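You operate a simulated robot arm through the tools that you are given. There is no shell and no other tool.

You run a simulated two-armed robot. Do the job below in one go: nothing can be reset, and whatever is moved stays where it is left.

JOB
Pick up the white sign with one hand, pass it to the other hand and put it on the dark mat of the reel stand. Set down upright: white sign.

It is judged by the outcome, as a careful person would: the job done as asked, and still so three seconds after it is handed in. It fails if anything else is knocked over, pushed out of place, dropped, spilled or broken.

ROBOT AND FRAMES
Two 7-joint arms with three-finger grippers on one trunk, on a base that moves. Base frame: it is fixed to the floor where the robot stands at the start and does not move with it; the origin is under the middle of the robot, x ahead of it, y to its left, z up. Lengths are in m, angles in degrees, forces in N, time in s.
The left shoulder is at the start at [0.094, 0.126, 1.063], the right one opposite. With the tool pointing down near the work surface each hand reaches from about 0.38 to 0.86 m from the robot's upright axis, wherever it stands, measured 20 degrees to its own side. Places, roughly: dark mat of the reel stand [-1.2, 3.2, 0.8]; white sign [0.5, 1.75, 0.75]. Payload 2.94 kg a hand.
The TCP of each hand is the grasp point between the finger pads, 0.03 m short of the fingertips. In the tool frame z runs along the fingers and y along their closing line. The gripper opens to 0.128 m; its body begins 0.093 m behind the TCP.
Orientation is told as [roll, pitch, yaw] about the base's x, y, z axes, in that order, counted from this pose: with the fingers straight down and closing along the base's y, the tool's x points along the base's -x, its y along +y and its z along -z.

CONTROLS
- The arms move only by the tool apply_moves. It takes "left_series", "right_series" or both (then of equal length, played together; a hand with none holds still); each is a list that holds one entry, the list of rows, each a list of 7 numbers: the shift along the tool's x, y, z in m, then the turn, a rotation vector about the tool's x, y, z in degrees, then the gripper command, from -1 (shut) to 1 (fully open), values between in proportion. In form: [[[x, y, z, wx, wy, wz, jaw], ...]]. A call has 1 to 20 rows; each row is the pose to reach, as a shift and turn from the pose commanded when the call began, along the tool's axes at that moment. Rows are played at 5 a second. More than 0.05 m and 8.6 degrees between two rows, or a gripper value outside its range, and nothing of the call is played. Where a pose cannot be reached the arm comes as near as it can. A force on the tool above 40 N (or 10 N above the force at the start of the call, whichever is more), or a blocked arm, ends the call early, and 0.2 s more pass. Each finger travels about 0.0842 m/s and halts on what it meets, pressing with about 30 N; the grip force reading is that of the motor and also rises with nothing between the fingers. The clock runs only during rows and for 0.2 s after the last one: add rows that repeat a pose to give the fingers time. It gives the time, the measured TCP pose, the force on the tool (base axes), the opening and the grip force at its end, in the units of the frame above (readings bear some noise), with the torque about the TCP (base axes, N m) and any sound that the robot's microphone picked up.
- Cameras (640 x 400 px; columns grow to the right, rows downward): "scene" is now at [0.2361, -0.004, 1.2451]; the picture's right is [-0.01, -1.00, 0.00], its down [-0.52, 0.00, -0.86] and it looks along [0.86, -0.01, -0.52] (base axes); focal length 266 px, centre (320, 200). "left" rides on the left gripper at [0.069, 0.015, -0.12] in its tool frame; the picture's right is [-0.21, 0.98, 0.00], its down [-0.82, -0.18, -0.54] and it looks along [-0.53, -0.12, 0.84] (tool axes); focal length 251 px, centre (320, 200). "right" rides on the right gripper at [0.069, -0.015, -0.12] in its tool frame; the picture's right is [0.21, 0.98, 0.00], its down [-0.82, 0.18, -0.54] and it looks along [-0.53, 0.12, 0.84] (tool axes); focal length 251 px, centre (320, 200). There is no depth. A picture from a camera that has moved, and an enlarged one, comes with that camera's place and axes in the base frame and with its lens. The place of the scene camera against the robot may be out by one fixed shift of up to 0.025 m in any direction.
- camera(camera): a new picture of that camera. No time passes.
- raise_lower(by): moves the trunk up (or, below 0, down) by that many m; the arms and the scene camera ride with it, the base frame stays. It gives what a move gives, with no picture.
- steer(legs): drives the robot by 1 to 6 legs, each [ahead, left, turn to the left] in m, m and degrees, along the robot's own axes; the way and the turn of a leg run together, so that a leg with both is an arc; at most 1.5 m and 180 degrees a leg. The arms and the cameras ride along, it lands a little off, and it stops where it bumps. It gives what a move gives.
- head_to(pan, tilt): turns the head with the scene camera to pan (to the left, within 80 degrees either way) and tilt (down, from -29 to 69), counted from straight ahead of the robot (the tilt from the chest, where the trunk bows). It gives what a move gives.
- inspect(camera, box): a new picture of the part [left, top, right, bottom] of that camera's present view, enlarged. No time passes.
- close_job(): hands the job in; it is judged then, once.

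Places have to be worked out from the pictures, the camera data and where the tool is seen. Open the grippers and draw the arms clear of the work before you hand the job in, unless the task says otherwise.

The tools are called after "Call:" as a command line: name --argument value ..., lists and objects as JSON in quotes. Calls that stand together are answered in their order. apply_moves: Moves the arms, as the interface text tells. Its arguments: {"type":"object","properties":{"left_series":{"type":"array","items":{"type":"array","items":{"type":"array","items":{"type":"number"}}}},"right_series":{"type":"array","items":{"type":"array","items":{"type":"array","items":{"type":"number"}}}}},"required":[]} The other tools are called the same way: raise_lower (by) moves the trunk up or down; steer (legs) drives the base; head_to (pan, tilt) turns the head that bears the scene camera; camera (camera) takes a picture; inspect (camera, box) takes an enlarged picture of a part of a camera's view; close_job () hands the job in.

At the start:

```text
time: 0.0
left_ee_pos: [0.6119, 0.2359, 1.0242]
left_tcp_rot: [0.0, 0.1, 0.0]
left_wrist_force: [0.8, 0.0, -0.2]
left_ft_torque: [0.03, 0.0, 0.0]
left_grip_width: 0.1279
left_grip_force: 0.1
right_ee_pos: [0.4537, -0.181, 1.0521]
right_tcp_rot: [0.0, 0.1, 0.1]
right_wrist_force: [-0.3, 0.3, 0.4]
right_ft_torque: [0.04, -0.02, 0.01]
right_grip_width: 0.1278
right_grip_force: 0.0
trunk travel left (down, up): [-0.275, 0.272]
robot x, y, heading: [-0.003, 0.0002, -0.1]
head pan, tilt (commanded): [-0.5, 31.2]
```

scene: 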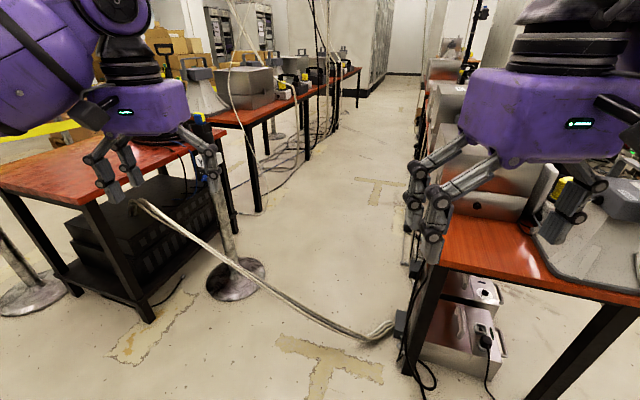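
right: 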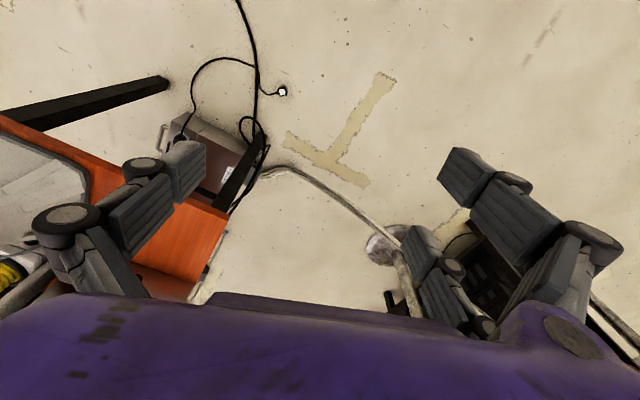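
left: 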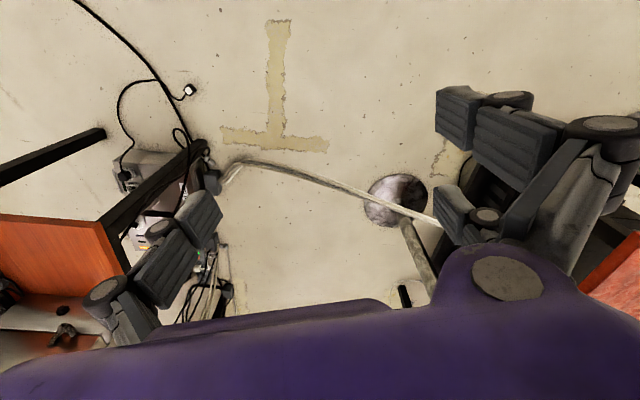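

The start view shows a red table on my left; the sign should be further left at about [0.5, 1.75, 0.75]. I turn the head left to look for it.

Call:
head_to --pan 70 --tilt 25

Call:
camera --camera "scene"

```text
time: 1.4
left_ee_pos: [0.6115, 0.2355, 1.0257]
left_tcp_rot: [0.0, 0.0, 0.0]
left_wrist_force: [-1.2, 0.1, 0.0]
left_ft_torque: [0.0, 0.0, -0.01]
left_grip_width: 0.1278
left_grip_force: 0.0
right_ee_pos: [0.453, -0.1801, 1.0524]
right_tcp_rot: [-0.1, 0.0, 0.0]
right_wrist_force: [0.4, -0.3, -0.5]
right_ft_torque: [-0.01, 0.0, -0.03]
right_grip_width: 0.128
right_grip_force: 0.0
trunk travel left (down, up): [-0.275, 0.272]
robot x, y, heading: [-0.0021, 0.0006, -0.1]
head pan, tilt (commanded): [70.0, 25.0]
```

```text
taken
camera scene: at [0.1777, 0.0833, 1.2549], right [0.94, -0.34, 0.0], down [-0.14, -0.4, -0.91], along [0.31, 0.85, -0.42], focal length 266 px, centre (320, 200)
```

scene: 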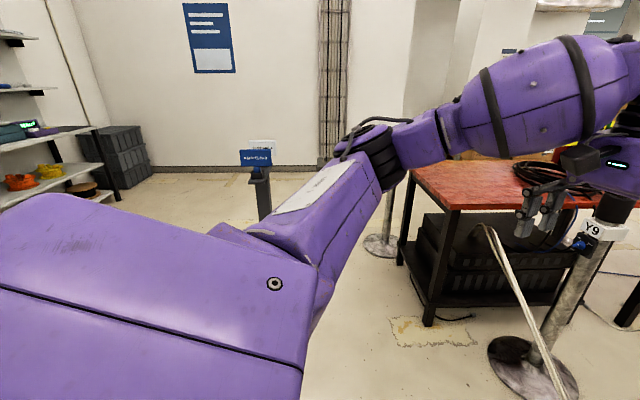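

At about (260,150) in this view there is a small post with a blue panel and something white behind it; I enlarge that part.

Call:
inspect --camera "scene" --box '[200, 110, 340, 230]'

Call:
inspect --camera "scene" --box '[0, 80, 160, 220]'

```text
3.33 times, centred on (270, 170) of scene
camera zoom: at [0.1777, 0.0833, 1.2549], right [0.94, -0.34, 0.0], down [-0.14, -0.4, -0.91], along [0.31, 0.85, -0.42], focal length 885 px, centre (487, 300)
```

zoom: 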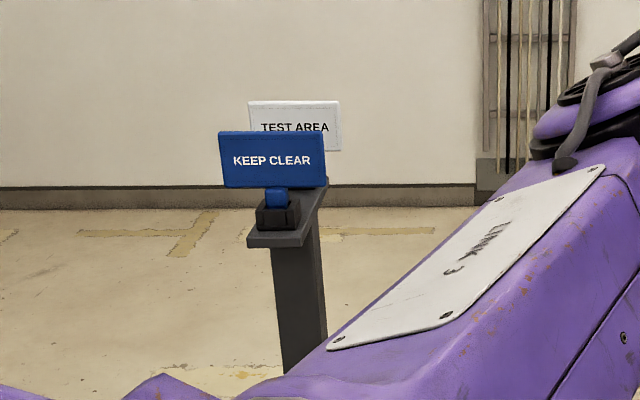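

```text
2.86 times, centred on (80, 150) of scene
camera zoom: at [0.1777, 0.0833, 1.2549], right [0.94, -0.34, 0.0], down [-0.14, -0.4, -0.91], along [0.31, 0.85, -0.42], focal length 759 px, centre (1006, 343)
```

zoom: 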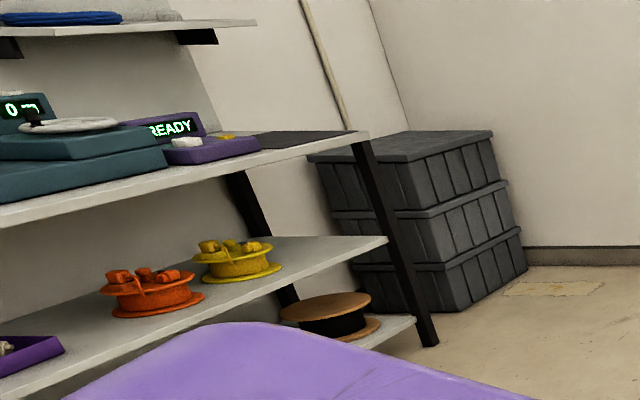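

The white "TEST AREA" sign stands behind a blue "KEEP CLEAR" sign on a narrow post, and a shelf stand with reels and a dark mat is beyond on the left. The arm blocks part of the view, so I turn the base 90° left in place to get a clear look.

Call:
steer --legs '[[0, 0, 90]]'

Call:
head_to --pan 0 --tilt 25

Call:
camera --camera "scene"

```text
time: 5.6
left_ee_pos: [-0.233, 0.6126, 1.025]
left_tcp_rot: [0.0, 0.0, 89.9]
left_wrist_force: [0.2, -0.5, 0.3]
left_ft_torque: [0.0, -0.01, 0.01]
left_grip_width: 0.1282
left_grip_force: 0.1
right_ee_pos: [0.1815, 0.453, 1.0521]
right_tcp_rot: [0.0, 0.1, 89.7]
right_wrist_force: [0.7, -0.8, 0.4]
right_ft_torque: [0.0, 0.03, -0.04]
right_grip_width: 0.128
right_grip_force: 0.1
trunk travel left (down, up): [-0.275, 0.272]
robot x, y, heading: [-0.0022, 0.0053, 89.6]
head pan, tilt (commanded): [70.0, 25.0]
```

```text
time: 7.0
left_ee_pos: [-0.2348, 0.6137, 1.0245]
left_tcp_rot: [-0.1, -0.1, 89.8]
left_wrist_force: [-0.2, 0.0, 0.4]
left_ft_torque: [0.03, -0.01, 0.03]
left_grip_width: 0.1278
left_grip_force: 0.1
right_ee_pos: [0.184, 0.4534, 1.0518]
right_tcp_rot: [0.0, 0.0, 89.7]
right_wrist_force: [-0.3, 0.0, 0.2]
right_ft_torque: [0.02, 0.0, -0.02]
right_grip_width: 0.1277
right_grip_force: 0.1
trunk travel left (down, up): [-0.275, 0.272]
robot x, y, heading: [0.0015, -0.0011, 89.7]
head pan, tilt (commanded): [0.0, 25.0]
```

```text
taken
camera scene: at [0.0049, 0.2313, 1.255], right [1.0, 0.0, 0.0], down [0.0, -0.42, -0.91], along [0.0, 0.91, -0.42], focal length 266 px, centre (320, 200)
```

scene: 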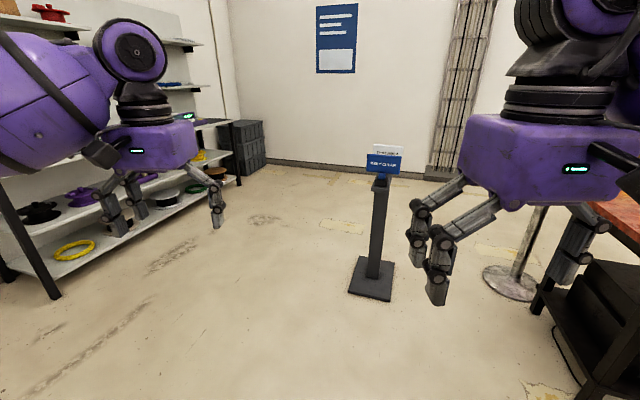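

The floor between here and the post is clear, and the stand's right end with the mat is at the far left. I enlarge the post and the stand.

Call:
inspect --camera "scene" --box '[340, 130, 430, 200]'

Call:
inspect --camera "scene" --box '[140, 20, 280, 220]'

```text
5.71 times, centred on (385, 165) of scene
camera zoom: at [0.0049, 0.2313, 1.255], right [1.0, 0.0, 0.0], down [0.0, -0.42, -0.91], along [0.0, 0.91, -0.42], focal length 1517 px, centre (-51, 400)
```

zoom: 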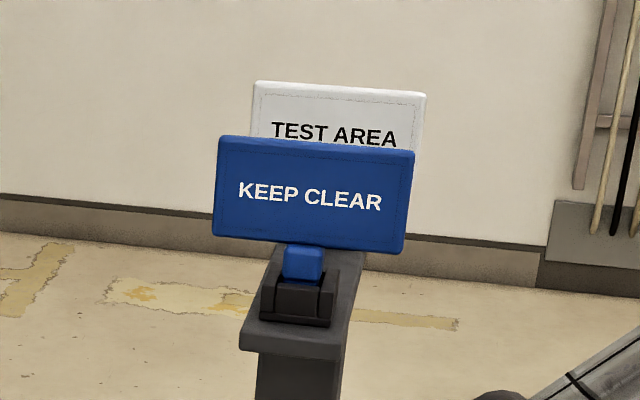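

```text
2.00 times, centred on (210, 120) of scene
camera zoom: at [0.0049, 0.2313, 1.255], right [1.0, 0.0, 0.0], down [0.0, -0.42, -0.91], along [0.0, 0.91, -0.42], focal length 531 px, centre (540, 360)
```

zoom: 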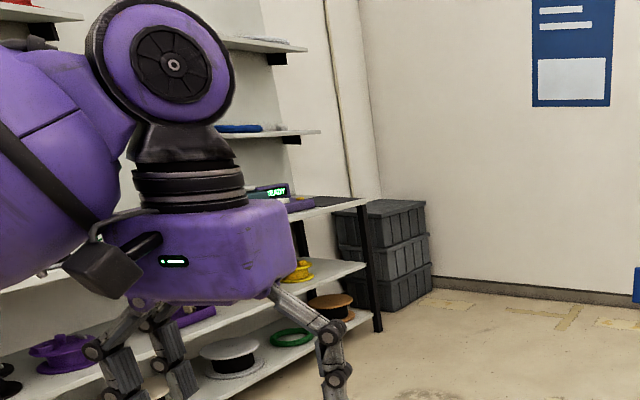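

The way along x ≈ -0.5 is free. I drive left 0.5 m, ahead 1.9 m, and then turn right to face the post edge-on to the signs from its left side.

Call:
steer --legs '[[0, 0.5, 0], [1.45, 0, 0], [0.45, 0, 0], [0, 0, -114]]'

Call:
head_to --pan 8 --tilt 22

Call:
camera --camera "scene"

```text
time: 26.0
left_ee_pos: [0.1367, 1.8875, 1.0241]
left_tcp_rot: [0.0, -0.1, -24.1]
left_wrist_force: [0.1, 0.3, 0.6]
left_ft_torque: [-0.01, 0.01, 0.01]
left_grip_width: 0.1281
left_grip_force: 0.0
right_ee_pos: [-0.1778, 1.5709, 1.0529]
right_tcp_rot: [0.1, 0.0, -24.2]
right_wrist_force: [0.5, 0.2, 0.1]
right_ft_torque: [0.03, 0.02, -0.01]
right_grip_width: 0.1278
right_grip_force: 0.1
trunk travel left (down, up): [-0.275, 0.272]
robot x, y, heading: [-0.5227, 1.9229, -24.0]
head pan, tilt (commanded): [0.0, 25.0]
```

```text
time: 26.7
left_ee_pos: [0.1361, 1.8884, 1.024]
left_tcp_rot: [0.0, 0.0, -24.1]
left_wrist_force: [0.3, 0.2, -0.3]
left_ft_torque: [0.01, -0.02, 0.01]
left_grip_width: 0.1281
left_grip_force: 0.1
right_ee_pos: [-0.1773, 1.5728, 1.0521]
right_tcp_rot: [0.0, 0.0, -24.2]
right_wrist_force: [-0.1, 0.6, 0.1]
right_ft_torque: [0.0, -0.02, 0.01]
right_grip_width: 0.1281
right_grip_force: 0.0
trunk travel left (down, up): [-0.275, 0.272]
robot x, y, heading: [-0.5183, 1.9214, -24.3]
head pan, tilt (commanded): [8.0, 22.0]
```

```text
taken
camera scene: at [-0.2952, 1.8355, 1.2598], right [-0.28, -0.96, 0.0], down [-0.36, 0.1, -0.93], along [0.89, -0.26, -0.37], focal length 266 px, centre (320, 200)
```

scene: 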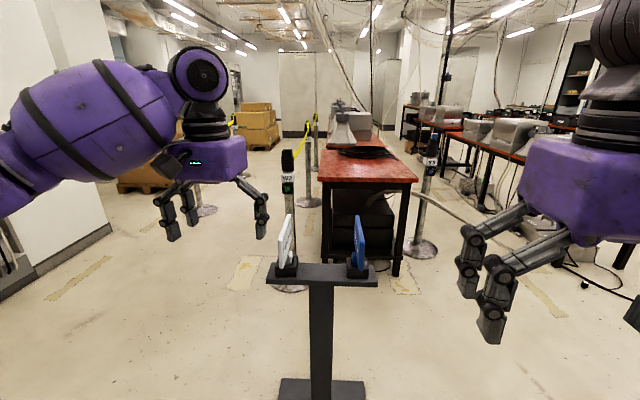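

Now I see both signs nearly edge-on on a T-shaped post, the white one on the left. I enlarge it to see its shape.

Call:
inspect --camera "scene" --box '[250, 200, 400, 300]'

Call:
camera --camera "left"

```text
4.00 times, centred on (325, 250) of scene
camera zoom: at [-0.2952, 1.8355, 1.2598], right [-0.28, -0.96, 0.0], down [-0.36, 0.1, -0.93], along [0.89, -0.26, -0.37], focal length 1062 px, centre (300, 0)
```

zoom: 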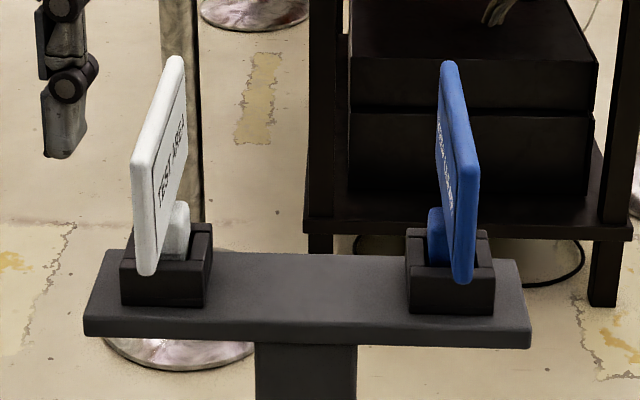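

```text
taken
camera left: at [0.079, 1.9303, 1.1443], right [0.6, 0.8, 0.0], down [0.68, -0.5, 0.54], along [0.43, -0.32, -0.84], focal length 251 px, centre (320, 200)
```

left: 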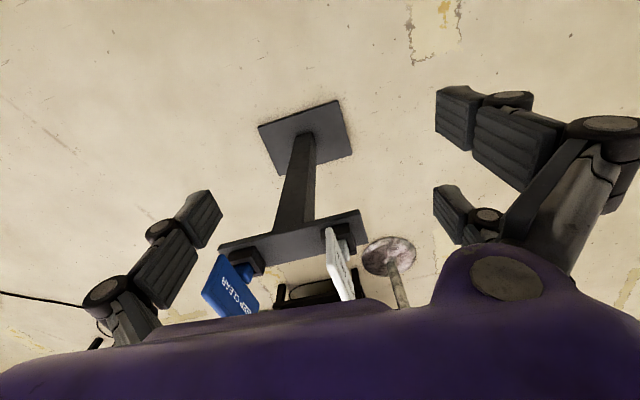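

The white sign is about 0.17 m wide on a stem in a dark block, its top at about [0.40, 1.75, 0.90] and its plate's width running at about heading -16°. Before grasping I want to see the mat and its shelf, so I turn toward the stand and shift beside it.

Call:
steer --legs '[[0, 0, -174], [0, -1.0, 0]]'

Call:
head_to --pan 0 --tilt 25

Call:
camera --camera "scene"

```text
time: 43.1
left_ee_pos: [-0.7981, 2.8664, 1.0248]
left_tcp_rot: [0.1, 0.0, 157.9]
left_wrist_force: [-0.8, -0.1, 0.3]
left_ft_torque: [0.03, 0.02, -0.01]
left_grip_width: 0.128
left_grip_force: 0.1
right_ee_pos: [-0.4944, 3.1919, 1.0524]
right_tcp_rot: [0.0, 0.0, 157.8]
right_wrist_force: [0.1, 0.5, -0.2]
right_ft_torque: [-0.02, 0.01, 0.0]
right_grip_width: 0.128
right_grip_force: 0.0
trunk travel left (down, up): [-0.275, 0.272]
robot x, y, heading: [-0.1395, 2.8554, 158.1]
head pan, tilt (commanded): [8.0, 22.0]
```

```text
time: 43.8
left_ee_pos: [-0.7975, 2.8659, 1.025]
left_tcp_rot: [0.0, 0.0, 157.9]
left_wrist_force: [0.6, -0.1, -0.2]
left_ft_torque: [0.03, 0.02, -0.01]
left_grip_width: 0.1281
left_grip_force: 0.1
right_ee_pos: [-0.4944, 3.1925, 1.0523]
right_tcp_rot: [-0.1, 0.0, 157.8]
right_wrist_force: [0.8, -0.8, -0.3]
right_ft_torque: [0.02, 0.01, 0.02]
right_grip_width: 0.1278
right_grip_force: 0.0
trunk travel left (down, up): [-0.275, 0.272]
robot x, y, heading: [-0.1421, 2.8564, 157.8]
head pan, tilt (commanded): [0.0, 25.0]
```

```text
taken
camera scene: at [-0.3558, 2.9394, 1.255], right [0.38, 0.93, 0.0], down [0.39, -0.16, -0.91], along [-0.84, 0.34, -0.42], focal length 266 px, centre (320, 200)
```

scene: 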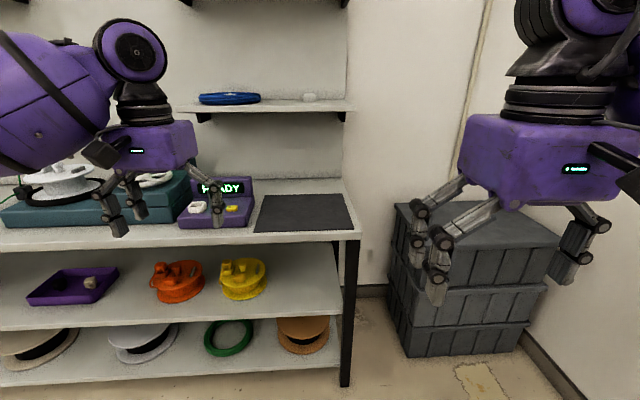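

The mat is empty, about 0.33 × 0.30 m, centred near [-1.2, 3.2], and the shelf above it starts only about 0.19 m behind its front edge, so a pitched right hand can place there. I go back to the sign: turn to face heading about -16° and move right to a standoff before the post.

Call:
steer --legs '[[0, 0, -173.8], [0, -1.14, 0]]'

Call:
head_to --pan 5 --tilt 28

Call:
camera --camera "scene"

```text
time: 61.0
left_ee_pos: [0.2218, 1.8443, 1.0246]
left_tcp_rot: [0.0, 0.0, -14.4]
left_wrist_force: [0.2, -0.5, -0.5]
left_ft_torque: [-0.02, 0.0, 0.02]
left_grip_width: 0.1282
left_grip_force: 0.1
right_ee_pos: [-0.0363, 1.4816, 1.0519]
right_tcp_rot: [0.0, 0.0, -14.6]
right_wrist_force: [0.2, 0.4, -0.3]
right_ft_torque: [-0.02, -0.02, 0.0]
right_grip_width: 0.1279
right_grip_force: 0.1
trunk travel left (down, up): [-0.275, 0.272]
robot x, y, heading: [-0.4288, 1.7656, -14.9]
head pan, tilt (commanded): [0.0, 25.0]
```

```text
time: 61.6
left_ee_pos: [0.2208, 1.8445, 1.0246]
left_tcp_rot: [0.0, -0.1, -14.5]
left_wrist_force: [-0.1, 1.1, 0.0]
left_ft_torque: [0.02, 0.0, 0.02]
left_grip_width: 0.1277
left_grip_force: 0.1
right_ee_pos: [-0.0358, 1.4806, 1.052]
right_tcp_rot: [0.0, 0.0, -14.6]
right_wrist_force: [-0.4, -0.6, -0.1]
right_ft_torque: [0.02, -0.01, 0.01]
right_grip_width: 0.1282
right_grip_force: 0.1
trunk travel left (down, up): [-0.275, 0.272]
robot x, y, heading: [-0.43, 1.7671, -14.5]
head pan, tilt (commanded): [5.0, 28.0]
```

```text
taken
camera scene: at [-0.1977, 1.7158, 1.2502], right [-0.17, -0.99, 0.0], down [-0.46, 0.08, -0.88], along [0.87, -0.15, -0.47], focal length 266 px, centre (320, 200)
```

scene: 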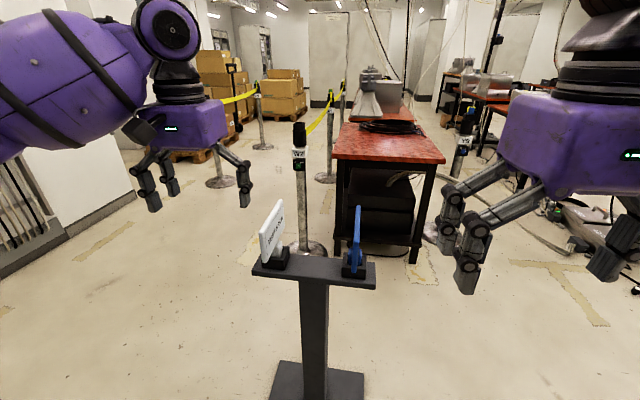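

The sign and post are in view with both hands. I enlarge the sign and the left fingers for a better estimate.

Call:
inspect --camera "scene" --box '[230, 180, 390, 290]'

Call:
inspect --camera "scene" --box '[110, 100, 270, 220]'

Call:
camera --camera "left"

```text
3.64 times, centred on (310, 235) of scene
camera zoom: at [-0.1977, 1.7158, 1.2502], right [-0.17, -0.99, 0.0], down [-0.46, 0.08, -0.88], along [0.87, -0.15, -0.47], focal length 966 px, centre (356, 73)
```

zoom: 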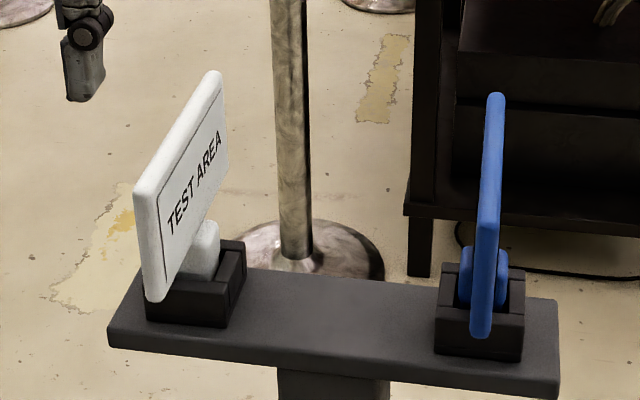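

```text
3.33 times, centred on (190, 160) of scene
camera zoom: at [-0.1977, 1.7158, 1.2502], right [-0.17, -0.99, 0.0], down [-0.46, 0.08, -0.88], along [0.87, -0.15, -0.47], focal length 885 px, centre (753, 333)
```

zoom: 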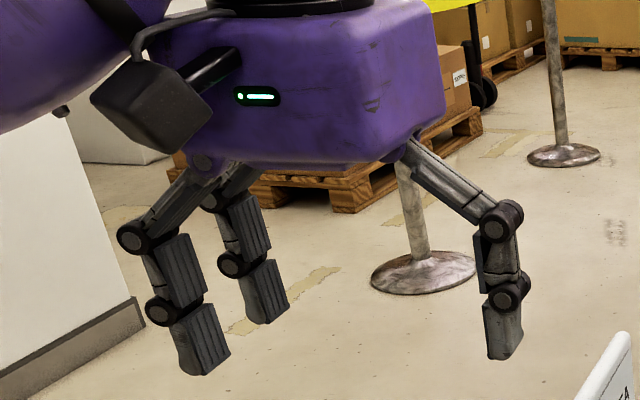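

```text
taken
camera left: at [0.1581, 1.8772, 1.1443], right [0.45, 0.89, 0.0], down [0.75, -0.38, 0.54], along [0.48, -0.24, -0.84], focal length 251 px, centre (320, 200)
```

left: 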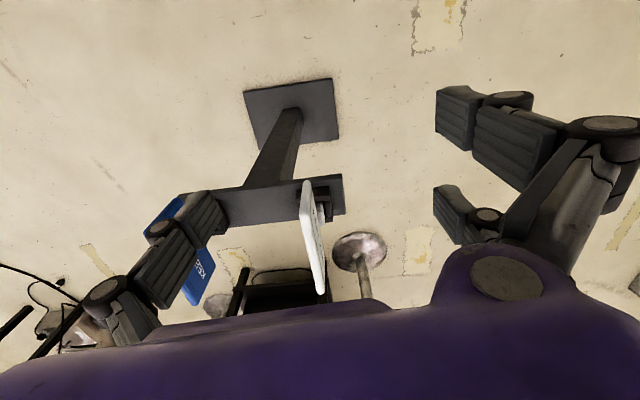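

The predicted fingertip positions appear about 3 cm lower in the picture than the fingers seen, so I calibrate: close the left gripper in free air here and look at where the closed fingertips appear.

Call:
apply_moves --left_series '[[[0, 0, 0, 0, 0, 0, -1], [0, 0, 0, 0, 0, 0, -1], [0, 0, 0, 0, 0, 0, -1], [0, 0, 0, 0, 0, 0, -1], [0, 0, 0, 0, 0, 0, -1]]]'

Call:
inspect --camera "scene" --box '[110, 100, 270, 240]'

Call:
camera --camera "left"

```text
time: 62.8
left_ee_pos: [0.2232, 1.8456, 1.0251]
left_tcp_rot: [0.0, 0.1, -14.4]
left_wrist_force: [0.0, 0.7, 0.0]
left_ft_torque: [0.01, 0.0, -0.02]
left_grip_width: 0.0
left_grip_force: 3.0
right_ee_pos: [-0.0351, 1.4819, 1.0521]
right_tcp_rot: [0.0, 0.0, -14.5]
right_wrist_force: [-0.1, -0.8, -0.8]
right_ft_torque: [0.0, -0.04, -0.01]
right_grip_width: 0.1281
right_grip_force: 0.1
trunk travel left (down, up): [-0.275, 0.272]
robot x, y, heading: [-0.4315, 1.7699, -14.9]
head pan, tilt (commanded): [5.0, 28.0]
```

```text
2.86 times, centred on (190, 170) of scene
camera zoom: at [-0.1978, 1.7159, 1.2502], right [-0.17, -0.99, 0.0], down [-0.46, 0.08, -0.88], along [0.87, -0.15, -0.47], focal length 759 px, centre (691, 286)
```

zoom: 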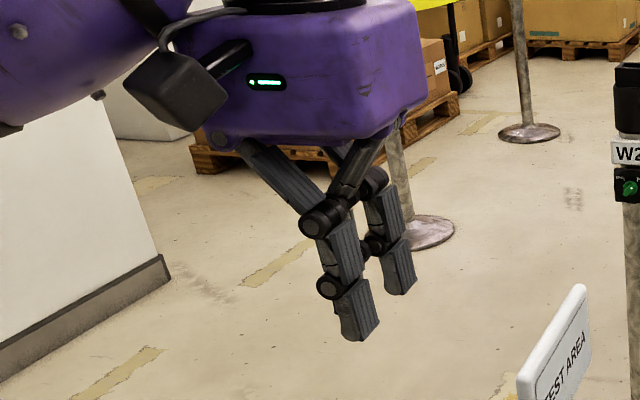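

```text
taken
camera left: at [0.1581, 1.8773, 1.1444], right [0.45, 0.89, 0.0], down [0.75, -0.38, 0.54], along [0.48, -0.24, -0.84], focal length 251 px, centre (320, 200)
```

left: 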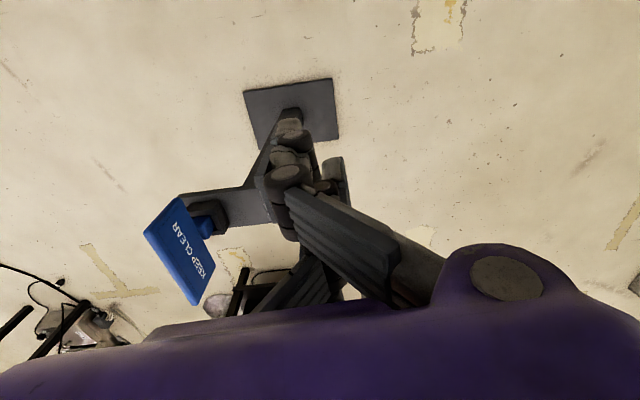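

With the gripper closed the fingertips appear about 2.4 cm higher in the scene picture than predicted, so the scene camera really sits lower than stated by about that much (true sign top near 0.88). I open the left gripper again and use the left hand camera to cross-check the sign.

Call:
apply_moves --left_series '[[[0, 0, 0, 0, 0, 0, 1], [0, 0, 0, 0, 0, 0, 1], [0, 0, 0, 0, 0, 0, 1], [0, 0, 0, 0, 0, 0, 1]]]'

Call:
inspect --camera "left" --box '[200, 150, 400, 310]'

```text
time: 63.8
left_ee_pos: [0.2217, 1.8446, 1.0245]
left_tcp_rot: [0.0, -0.1, -14.6]
left_wrist_force: [0.0, -0.2, -0.3]
left_ft_torque: [0.01, -0.04, 0.0]
left_grip_width: 0.1221
left_grip_force: 0.1
right_ee_pos: [-0.0355, 1.4812, 1.0526]
right_tcp_rot: [0.0, 0.0, -14.6]
right_wrist_force: [-0.5, 0.5, -0.5]
right_ft_torque: [0.01, 0.02, 0.01]
right_grip_width: 0.1282
right_grip_force: 0.1
trunk travel left (down, up): [-0.275, 0.272]
robot x, y, heading: [-0.4293, 1.7698, -14.4]
head pan, tilt (commanded): [5.0, 28.0]
```

```text
2.50 times, centred on (300, 230) of left
camera zoom: at [0.1581, 1.8773, 1.1444], right [0.45, 0.89, 0.0], down [0.75, -0.38, 0.54], along [0.48, -0.24, -0.84], focal length 629 px, centre (370, 125)
```

zoom: 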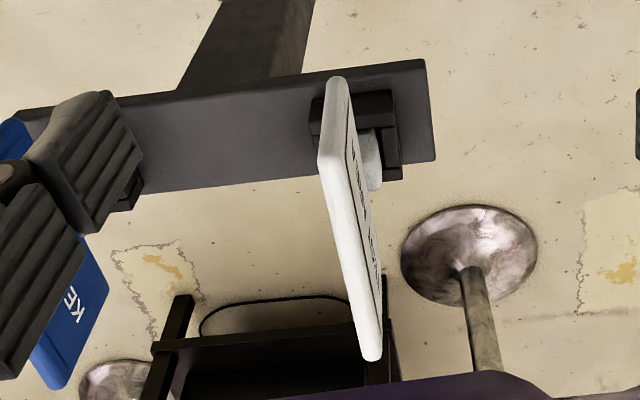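

Combining hand and scene views, the white sign's top edge runs from about [0.33, 1.767] to [0.485, 1.715] at z ≈ 0.868, heading about -18°. I move the base ahead 0.24 m and right 0.055 m so the left hand comes over its far half, well above it, and look again.

Call:
steer --legs '[[0.24, -0.055, 0]]'

Call:
head_to --pan 10 --tilt 38

Call:
camera --camera "scene"

Call:
camera --camera "left"

```text
time: 65.6
left_ee_pos: [0.4326, 1.7347, 1.0246]
left_tcp_rot: [0.0, 0.0, -14.5]
left_wrist_force: [-0.1, -0.2, 0.0]
left_ft_torque: [-0.02, 0.0, 0.02]
left_grip_width: 0.1282
left_grip_force: 0.1
right_ee_pos: [0.174, 1.3716, 1.0522]
right_tcp_rot: [0.0, 0.0, -14.4]
right_wrist_force: [0.1, -0.5, 0.5]
right_ft_torque: [0.03, 0.05, 0.0]
right_grip_width: 0.1281
right_grip_force: 0.0
trunk travel left (down, up): [-0.275, 0.272]
robot x, y, heading: [-0.2232, 1.6599, -14.2]
head pan, tilt (commanded): [5.0, 28.0]
```

```text
time: 66.3
left_ee_pos: [0.4319, 1.736, 1.0251]
left_tcp_rot: [0.0, 0.0, -14.5]
left_wrist_force: [0.2, -0.3, -0.6]
left_ft_torque: [0.01, 0.01, 0.0]
left_grip_width: 0.1282
left_grip_force: 0.1
right_ee_pos: [0.1739, 1.3725, 1.0531]
right_tcp_rot: [0.1, -0.1, -14.5]
right_wrist_force: [0.7, 0.1, 0.4]
right_ft_torque: [0.0, -0.02, -0.01]
right_grip_width: 0.128
right_grip_force: 0.0
trunk travel left (down, up): [-0.275, 0.272]
robot x, y, heading: [-0.2217, 1.6625, -14.3]
head pan, tilt (commanded): [10.0, 38.0]
```

```text
taken
camera scene: at [0.0082, 1.6148, 1.2347], right [-0.08, -1.0, 0.0], down [-0.61, 0.05, -0.79], along [0.79, -0.06, -0.62], focal length 266 px, centre (320, 200)
```

scene: 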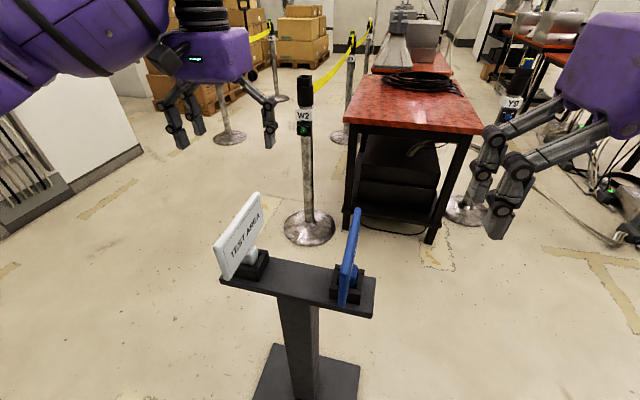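

```text
taken
camera left: at [0.3678, 1.7682, 1.1445], right [0.45, 0.89, 0.0], down [0.75, -0.38, 0.54], along [0.48, -0.24, -0.84], focal length 251 px, centre (320, 200)
```

left: 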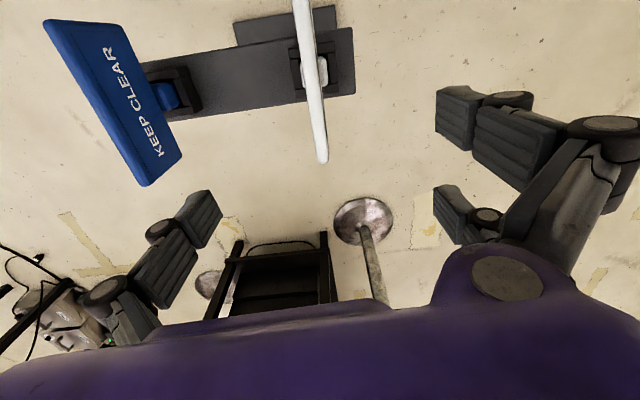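

The hand camera now gives the plate's top edge from about [0.32, 1.773] to [0.472, 1.720] at z ≈ 0.875, heading about -19.5°, and the left TCP at [0.432, 1.736] is already centred over its far half. I turn the wrist 5° and lower to just above the plate, then check.

Call:
apply_moves --left_series '[[[0, 0, 0.03, 0, 0, 2.5, 1], [0, 0, 0.06, 0, 0, 5, 1], [0, 0, 0.09, 0, 0, 5, 1], [0, 0, 0.09, 0, 0, 5, 1]]]'

Call:
camera --camera "left"

Call:
inspect --camera "scene" --box '[140, 90, 340, 300]'

```text
time: 67.3
left_ee_pos: [0.4305, 1.7348, 0.936]
left_tcp_rot: [-0.1, 0.1, -19.6]
left_wrist_force: [-0.1, 0.2, -0.1]
left_ft_torque: [-0.01, -0.04, -0.02]
left_grip_width: 0.1284
left_grip_force: 0.0
right_ee_pos: [0.1748, 1.3722, 1.0525]
right_tcp_rot: [0.0, -0.1, -14.6]
right_wrist_force: [0.1, -0.3, -0.7]
right_ft_torque: [0.0, 0.01, 0.02]
right_grip_width: 0.1278
right_grip_force: 0.0
trunk travel left (down, up): [-0.275, 0.272]
robot x, y, heading: [-0.2228, 1.6583, -14.5]
head pan, tilt (commanded): [10.0, 38.0]
```

```text
taken
camera left: at [0.3682, 1.7722, 1.0554], right [0.53, 0.85, 0.0], down [0.71, -0.44, 0.54], along [0.46, -0.29, -0.84], focal length 251 px, centre (320, 200)
```

left: 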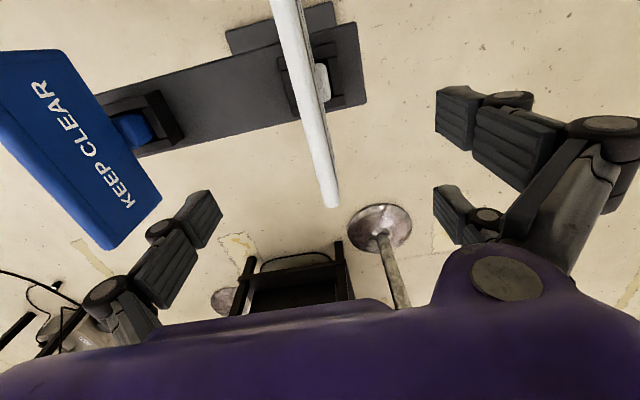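

```text
1.90 times, centred on (240, 195) of scene
camera zoom: at [0.0079, 1.6147, 1.2347], right [-0.08, -1.0, 0.0], down [-0.61, 0.05, -0.79], along [0.79, -0.06, -0.62], focal length 506 px, centre (472, 210)
```

zoom: 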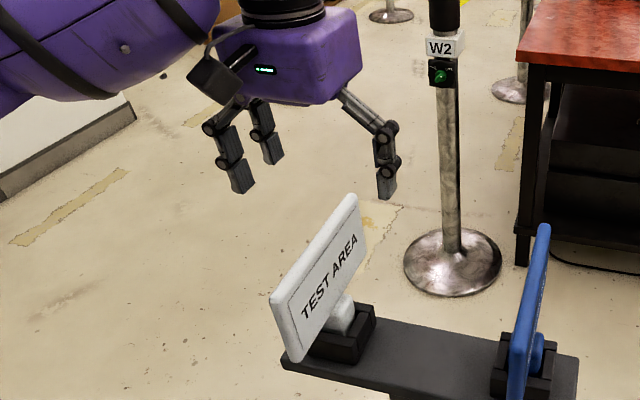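

The far top corner of the plate appears where the tool's mid plane predicts it. I enlarge the hand view to check the centring along the near end too.

Call:
inspect --camera "left" --box '[240, 0, 400, 220]'

```text
1.82 times, centred on (320, 110) of left
camera zoom: at [0.3682, 1.7722, 1.0554], right [0.53, 0.85, 0.0], down [0.71, -0.44, 0.54], along [0.46, -0.29, -0.84], focal length 457 px, centre (320, 364)
```

zoom: 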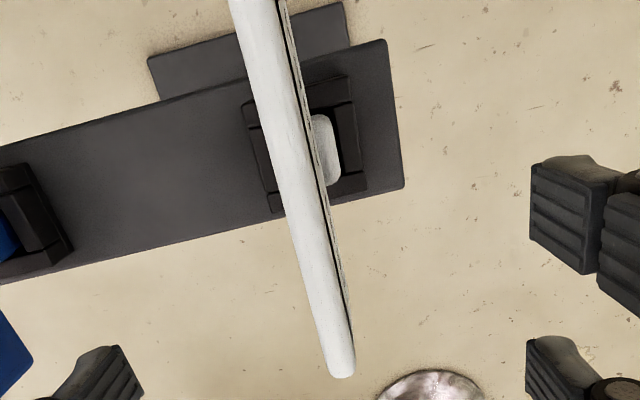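

The plate's top strip lies on the hand's mid plane within about 2 mm all along. I lower to TCP z ≈ 0.85 so the pads span the upper half of the plate.

Call:
apply_moves --left_series '[[[0, 0, 0.03, 0, 0, 0, 1], [0, 0, 0.06, 0, 0, 0, 1], [0, 0, 0.086, 0, 0, 0, 1], [0, 0, 0.086, 0, 0, 0, 1]]]'

Call:
inspect --camera "scene" --box '[140, 90, 340, 300]'

Call:
camera --camera "left"

```text
time: 68.3
left_ee_pos: [0.4283, 1.7357, 0.8507]
left_tcp_rot: [0.0, 0.1, -19.6]
left_wrist_force: [0.4, -0.2, 0.6]
left_ft_torque: [-0.02, 0.01, -0.01]
left_grip_width: 0.1283
left_grip_force: 0.1
right_ee_pos: [0.1743, 1.3719, 1.0526]
right_tcp_rot: [0.0, -0.1, -14.5]
right_wrist_force: [-0.6, 0.4, 0.2]
right_ft_torque: [0.02, 0.0, -0.02]
right_grip_width: 0.128
right_grip_force: 0.0
trunk travel left (down, up): [-0.275, 0.272]
robot x, y, heading: [-0.2204, 1.6589, -14.4]
head pan, tilt (commanded): [10.0, 38.0]
```

```text
1.90 times, centred on (240, 195) of scene
camera zoom: at [0.008, 1.6147, 1.2347], right [-0.08, -1.0, 0.0], down [-0.61, 0.05, -0.79], along [0.79, -0.06, -0.62], focal length 506 px, centre (472, 210)
```

zoom: 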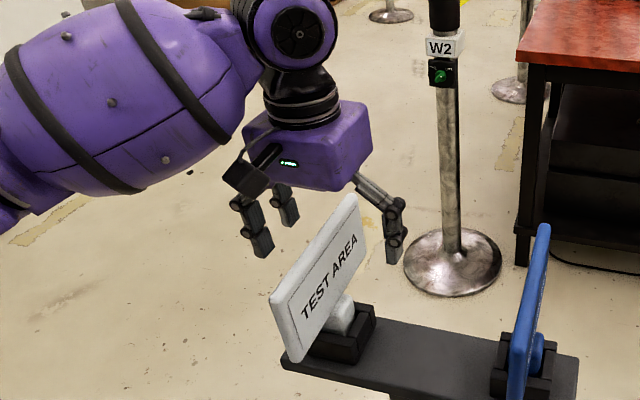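

```text
taken
camera left: at [0.369, 1.7734, 0.9691], right [0.53, 0.85, 0.0], down [0.71, -0.44, 0.54], along [0.46, -0.29, -0.84], focal length 251 px, centre (320, 200)
```

left: 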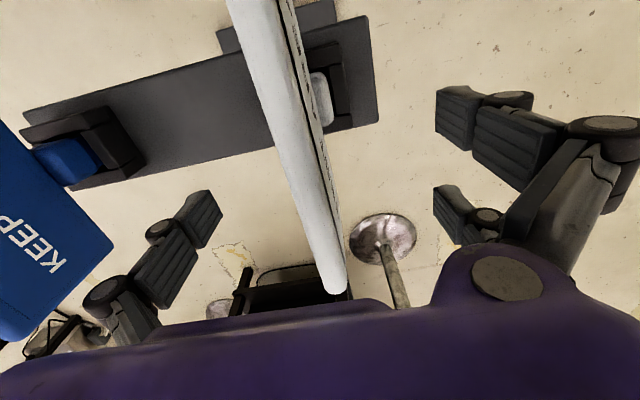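

The plate sits between the left fingers and the right finger as planned, with no contact force. I close the left gripper.

Call:
apply_moves --left_series '[[[0, 0, 0, 0, 0, 0, -1], [0, 0, 0, 0, 0, 0, -1], [0, 0, 0, 0, 0, 0, -1], [0, 0, 0, 0, 0, 0, -1], [0, 0, 0, 0, 0, 0, -1], [0, 0, 0, 0, 0, 0, -1]]]'

Call:
inspect --camera "scene" --box '[140, 90, 340, 300]'

Call:
camera --camera "left"

```text
time: 69.7
left_ee_pos: [0.4295, 1.7352, 0.8494]
left_tcp_rot: [0.0, 0.0, -19.6]
left_wrist_force: [-0.8, -1.1, 0.5]
left_ft_torque: [-0.08, -0.01, -0.02]
left_grip_width: 0.0138
left_grip_force: 29.9
right_ee_pos: [0.1746, 1.3726, 1.0527]
right_tcp_rot: [-0.1, 0.1, -14.5]
right_wrist_force: [-0.3, 1.0, -0.1]
right_ft_torque: [0.01, 0.02, 0.0]
right_grip_width: 0.1281
right_grip_force: 0.0
trunk travel left (down, up): [-0.275, 0.272]
robot x, y, heading: [-0.2197, 1.6607, -14.7]
head pan, tilt (commanded): [10.0, 38.0]
```

```text
1.90 times, centred on (240, 195) of scene
camera zoom: at [0.0083, 1.6147, 1.2346], right [-0.08, -1.0, 0.0], down [-0.61, 0.05, -0.79], along [0.79, -0.06, -0.62], focal length 506 px, centre (472, 210)
```

zoom: 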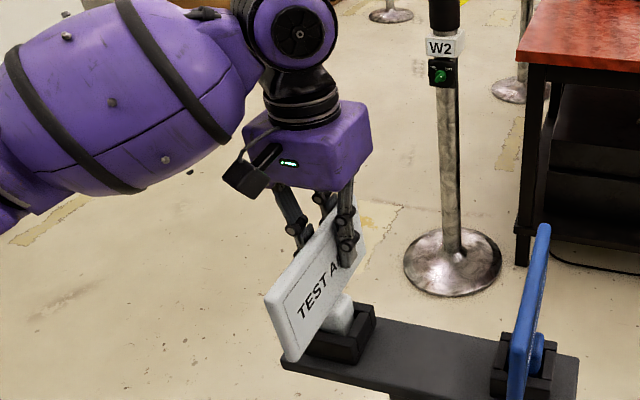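

```text
taken
camera left: at [0.3692, 1.7734, 0.969], right [0.53, 0.85, 0.0], down [0.71, -0.44, 0.54], along [0.46, -0.29, -0.84], focal length 251 px, centre (320, 200)
```

left: 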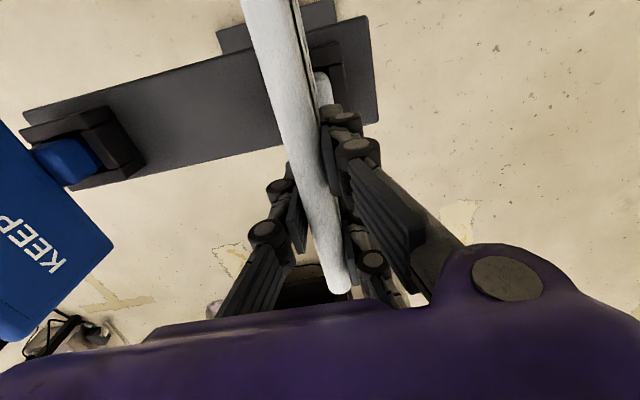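

The left gripper holds the plate (13.8 mm, 30 N). I lift straight up slowly and check what comes along.

Call:
apply_moves --left_series '[[[0, 0, -0.01, 0, 0, 0, -1], [0, 0, -0.02, 0, 0, 0, -1], [0, 0, -0.03, 0, 0, 0, -1], [0, 0, -0.045, 0, 0, 0, -1], [0, 0, -0.06, 0, 0, 0, -1], [0, 0, -0.08, 0, 0, 0, -1], [0, 0, -0.1, 0, 0, 0, -1]]]'

Call:
inspect --camera "scene" --box '[140, 90, 340, 300]'

Call:
camera --camera "left"

```text
time: 71.3
left_ee_pos: [0.431, 1.7347, 0.9487]
left_tcp_rot: [0.0, 0.0, -19.4]
left_wrist_force: [-0.1, -0.5, -1.8]
left_ft_torque: [-0.03, -0.08, 0.03]
left_grip_width: 0.0136
left_grip_force: 29.1
right_ee_pos: [0.1743, 1.3724, 1.0522]
right_tcp_rot: [0.1, -0.1, -14.6]
right_wrist_force: [-0.3, -0.3, 0.5]
right_ft_torque: [-0.01, 0.01, 0.02]
right_grip_width: 0.1281
right_grip_force: 0.1
trunk travel left (down, up): [-0.275, 0.272]
robot x, y, heading: [-0.2195, 1.6597, -14.5]
head pan, tilt (commanded): [10.0, 38.0]
```

```text
1.90 times, centred on (240, 195) of scene
camera zoom: at [0.0081, 1.6147, 1.2346], right [-0.08, -1.0, 0.0], down [-0.61, 0.05, -0.79], along [0.79, -0.06, -0.62], focal length 506 px, centre (472, 210)
```

zoom: 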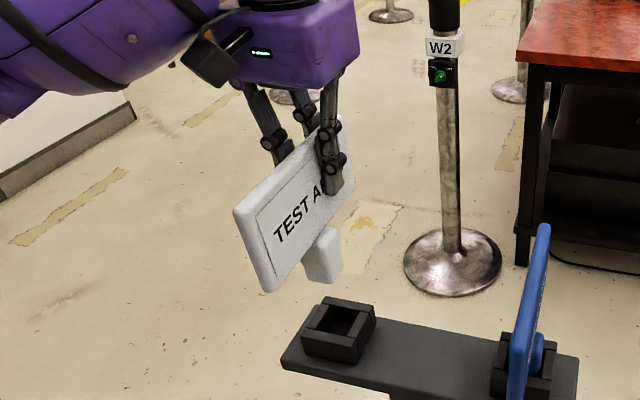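

```text
taken
camera left: at [0.3704, 1.7727, 1.0678], right [0.53, 0.85, 0.0], down [0.71, -0.44, 0.54], along [0.46, -0.28, -0.84], focal length 251 px, centre (320, 200)
```

left: 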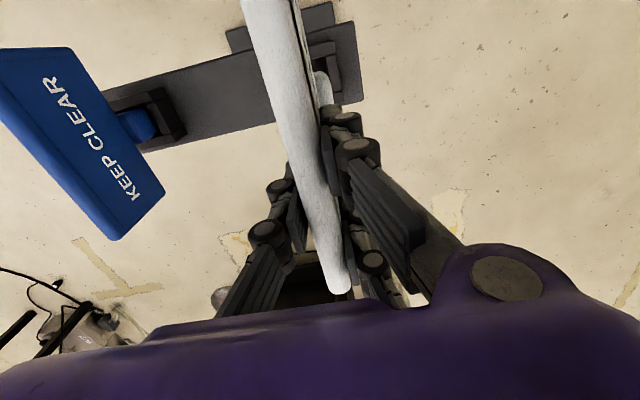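

The sign came cleanly out of a dark socket; it has its own white foot block and weighs about 0.2 kg. I back away from the post by 0.42 m to have free space for the hand-over.

Call:
steer --legs '[[-0.42, 0, 0]]'

Call:
head_to --pan 0 --tilt 30

Call:
camera --camera "scene"

```text
time: 73.9
left_ee_pos: [0.0219, 1.8378, 0.9478]
left_tcp_rot: [0.0, 0.0, -19.9]
left_wrist_force: [0.0, 0.1, -1.3]
left_ft_torque: [-0.03, -0.08, 0.0]
left_grip_width: 0.0136
left_grip_force: 30.2
right_ee_pos: [-0.2365, 1.4772, 1.0514]
right_tcp_rot: [0.0, 0.0, -14.9]
right_wrist_force: [-1.4, -0.3, -0.6]
right_ft_torque: [0.02, -0.02, 0.01]
right_grip_width: 0.1278
right_grip_force: 0.0
trunk travel left (down, up): [-0.275, 0.272]
robot x, y, heading: [-0.6312, 1.7665, -14.9]
head pan, tilt (commanded): [10.0, 38.0]
```

```text
time: 74.6
left_ee_pos: [0.0215, 1.8389, 0.9465]
left_tcp_rot: [0.1, 0.1, -19.8]
left_wrist_force: [0.2, 0.2, -1.6]
left_ft_torque: [-0.03, -0.05, 0.02]
left_grip_width: 0.0138
left_grip_force: 30.1
right_ee_pos: [-0.2365, 1.4778, 1.0539]
right_tcp_rot: [0.0, 0.0, -14.9]
right_wrist_force: [0.3, -1.0, 0.1]
right_ft_torque: [0.01, 0.02, -0.02]
right_grip_width: 0.128
right_grip_force: 0.0
trunk travel left (down, up): [-0.275, 0.272]
robot x, y, heading: [-0.6278, 1.764, -14.7]
head pan, tilt (commanded): [0.0, 30.0]
```

```text
taken
camera scene: at [-0.4002, 1.7052, 1.2469], right [-0.26, -0.97, 0.0], down [-0.48, 0.13, -0.87], along [0.84, -0.22, -0.5], focal length 266 px, centre (320, 200)
```

scene: 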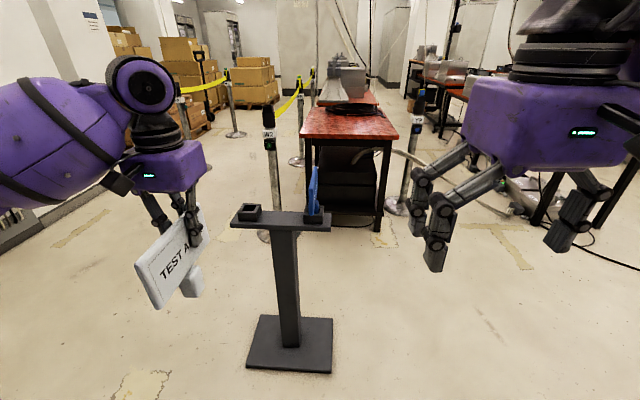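

The arms are clear of everything here. I pitch the right hand up by 75° so its fingers point forward, while moving it 0.2 m forward, to prepare it for taking the sign's near edge.

Call:
apply_moves --right_series '[[[-0.02, 0, 0, 0, -7.5, 0, 1], [-0.04, 0, 0, 0, -15, 0, 1], [-0.06, 0, 0, 0, -22.5, 0, 1], [-0.08, 0, 0, 0, -30, 0, 1], [-0.1, 0, 0, 0, -37.5, 0, 1], [-0.12, 0, 0, 0, -45, 0, 1], [-0.14, 0, 0, 0, -52.5, 0, 1], [-0.16, 0, 0, 0, -60, 0, 1], [-0.18, 0, 0, 0, -67.5, 0, 1], [-0.2, 0, 0, 0, -75, 0, 1], [-0.2, 0, 0, 0, -75, 0, 1]]]'

Call:
camera --camera "scene"

```text
time: 77.0
left_ee_pos: [0.0219, 1.8388, 0.9484]
left_tcp_rot: [0.1, 0.0, -19.8]
left_wrist_force: [-0.8, 0.1, -2.5]
left_ft_torque: [-0.02, -0.08, -0.03]
left_grip_width: 0.0138
left_grip_force: 29.9
right_ee_pos: [-0.0443, 1.4261, 1.0497]
right_tcp_rot: [-0.1, -75.1, -14.8]
right_wrist_force: [-0.6, -0.9, 0.2]
right_ft_torque: [0.01, -0.02, 0.0]
right_grip_width: 0.1279
right_grip_force: 0.1
trunk travel left (down, up): [-0.275, 0.272]
robot x, y, heading: [-0.6282, 1.7702, -14.8]
head pan, tilt (commanded): [0.0, 30.0]
```

```text
taken
camera scene: at [-0.4005, 1.7054, 1.247], right [-0.26, -0.97, 0.0], down [-0.48, 0.13, -0.87], along [0.84, -0.22, -0.5], focal length 266 px, centre (320, 200)
```

scene: 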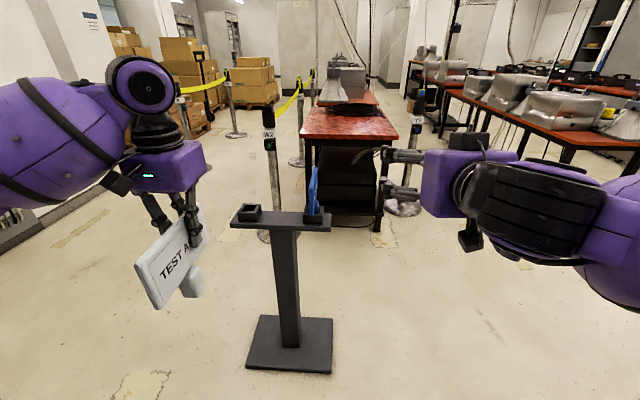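

The right hand reaches the forward-pointing pose with its wrist well out to the right. Now I bring the sign with the left hand to the front middle and turn it 50° left, so its free half points toward the right hand.

Call:
apply_moves --left_series '[[[-0.0197, -0.012, -0.003, 0, 0, -7.14, -1], [-0.0394, -0.0241, -0.006, 0, 0, -14.3, -1], [-0.0591, -0.0361, -0.009, 0, 0, -21.4, -1], [-0.0788, -0.0482, -0.011, 0, 0, -28.6, -1], [-0.0985, -0.0602, -0.014, 0, 0, -35.7, -1], [-0.1182, -0.0723, -0.017, 0, 0, -42.9, -1], [-0.1379, -0.0843, -0.02, 0, 0, -50, -1], [-0.1379, -0.0843, -0.02, 0, 0, -50, -1]]]'

Call:
camera --camera "scene"

Call:
camera --camera "left"

```text
time: 78.8
left_ee_pos: [0.1243, 1.7154, 0.9689]
left_tcp_rot: [0.0, 0.0, 30.3]
left_wrist_force: [1.0, 0.5, -1.3]
left_ft_torque: [-0.02, -0.09, 0.0]
left_grip_width: 0.0137
left_grip_force: 30.3
right_ee_pos: [-0.0444, 1.4271, 1.0507]
right_tcp_rot: [0.0, -75.0, -14.9]
right_wrist_force: [0.0, -1.0, -0.1]
right_ft_torque: [0.02, 0.01, 0.01]
right_grip_width: 0.128
right_grip_force: 0.1
trunk travel left (down, up): [-0.275, 0.272]
robot x, y, heading: [-0.6284, 1.7671, -14.8]
head pan, tilt (commanded): [0.0, 30.0]
```

```text
taken
camera scene: at [-0.4003, 1.7057, 1.247], right [-0.26, -0.97, 0.0], down [-0.48, 0.13, -0.87], along [0.84, -0.22, -0.5], focal length 266 px, centre (320, 200)
```

scene: 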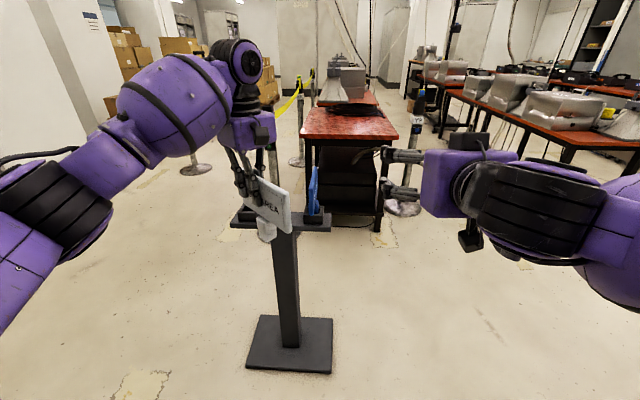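

```text
taken
camera left: at [0.0559, 1.6935, 1.0879], right [-0.31, 0.95, 0.0], down [0.8, 0.26, 0.54], along [0.51, 0.17, -0.84], focal length 251 px, centre (320, 200)
```

left: 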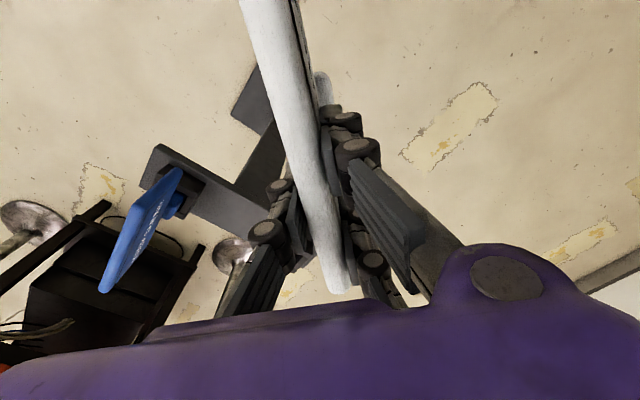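

The sign's free near half now points back toward the robot at base heading 30°. I swing the right hand to that heading and to a standoff 0.12 m behind its planned grasp point on the near half.

Call:
apply_moves --right_series '[[[0.0154, 0.0293, -0.0056, -7.28, 0, -1.95, 1], [0.0308, 0.0587, -0.0111, -14.55, 0, -3.9, 1], [0.0463, 0.088, -0.0167, -21.83, 0, -5.85, 1], [0.0617, 0.1173, -0.0223, -29.1, 0, -7.8, 1], [0.0771, 0.1467, -0.0278, -36.4, 0, -9.75, 1], [0.0925, 0.176, -0.0334, -43.66, 0, -11.7, 1], [0.0925, 0.176, -0.0334, -43.66, 0, -11.7, 1]]]'

Call:
camera --camera "scene"

Call:
camera --camera "right"

```text
time: 80.4
left_ee_pos: [0.1234, 1.7149, 0.968]
left_tcp_rot: [0.0, -0.1, 30.2]
left_wrist_force: [0.0, 0.2, -1.3]
left_ft_torque: [0.01, -0.04, -0.02]
left_grip_width: 0.0136
left_grip_force: 29.6
right_ee_pos: [-0.0542, 1.6113, 0.9715]
right_tcp_rot: [-0.1, -75.0, 30.5]
right_wrist_force: [0.0, 0.5, 0.0]
right_ft_torque: [-0.03, -0.01, 0.0]
right_grip_width: 0.1279
right_grip_force: 0.0
trunk travel left (down, up): [-0.275, 0.272]
robot x, y, heading: [-0.6266, 1.7656, -14.9]
head pan, tilt (commanded): [0.0, 30.0]
```

```text
taken
camera scene: at [-0.4005, 1.7051, 1.247], right [-0.26, -0.97, 0.0], down [-0.48, 0.13, -0.87], along [0.84, -0.22, -0.5], focal length 266 px, centre (320, 200)
```

scene: 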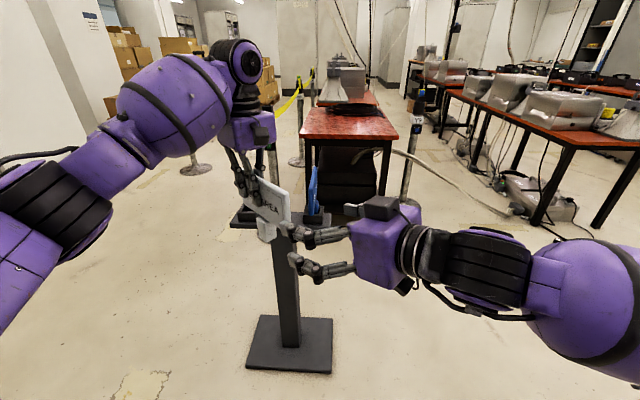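

```text
taken
camera right: at [-0.1613, 1.5292, 0.9363], right [-0.54, 0.81, -0.21], down [-0.36, 0.0, 0.93], along [0.76, 0.58, 0.29], focal length 251 px, centre (320, 200)
```

right: 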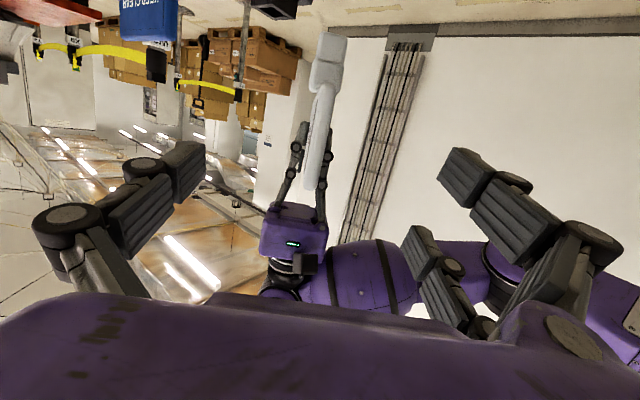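

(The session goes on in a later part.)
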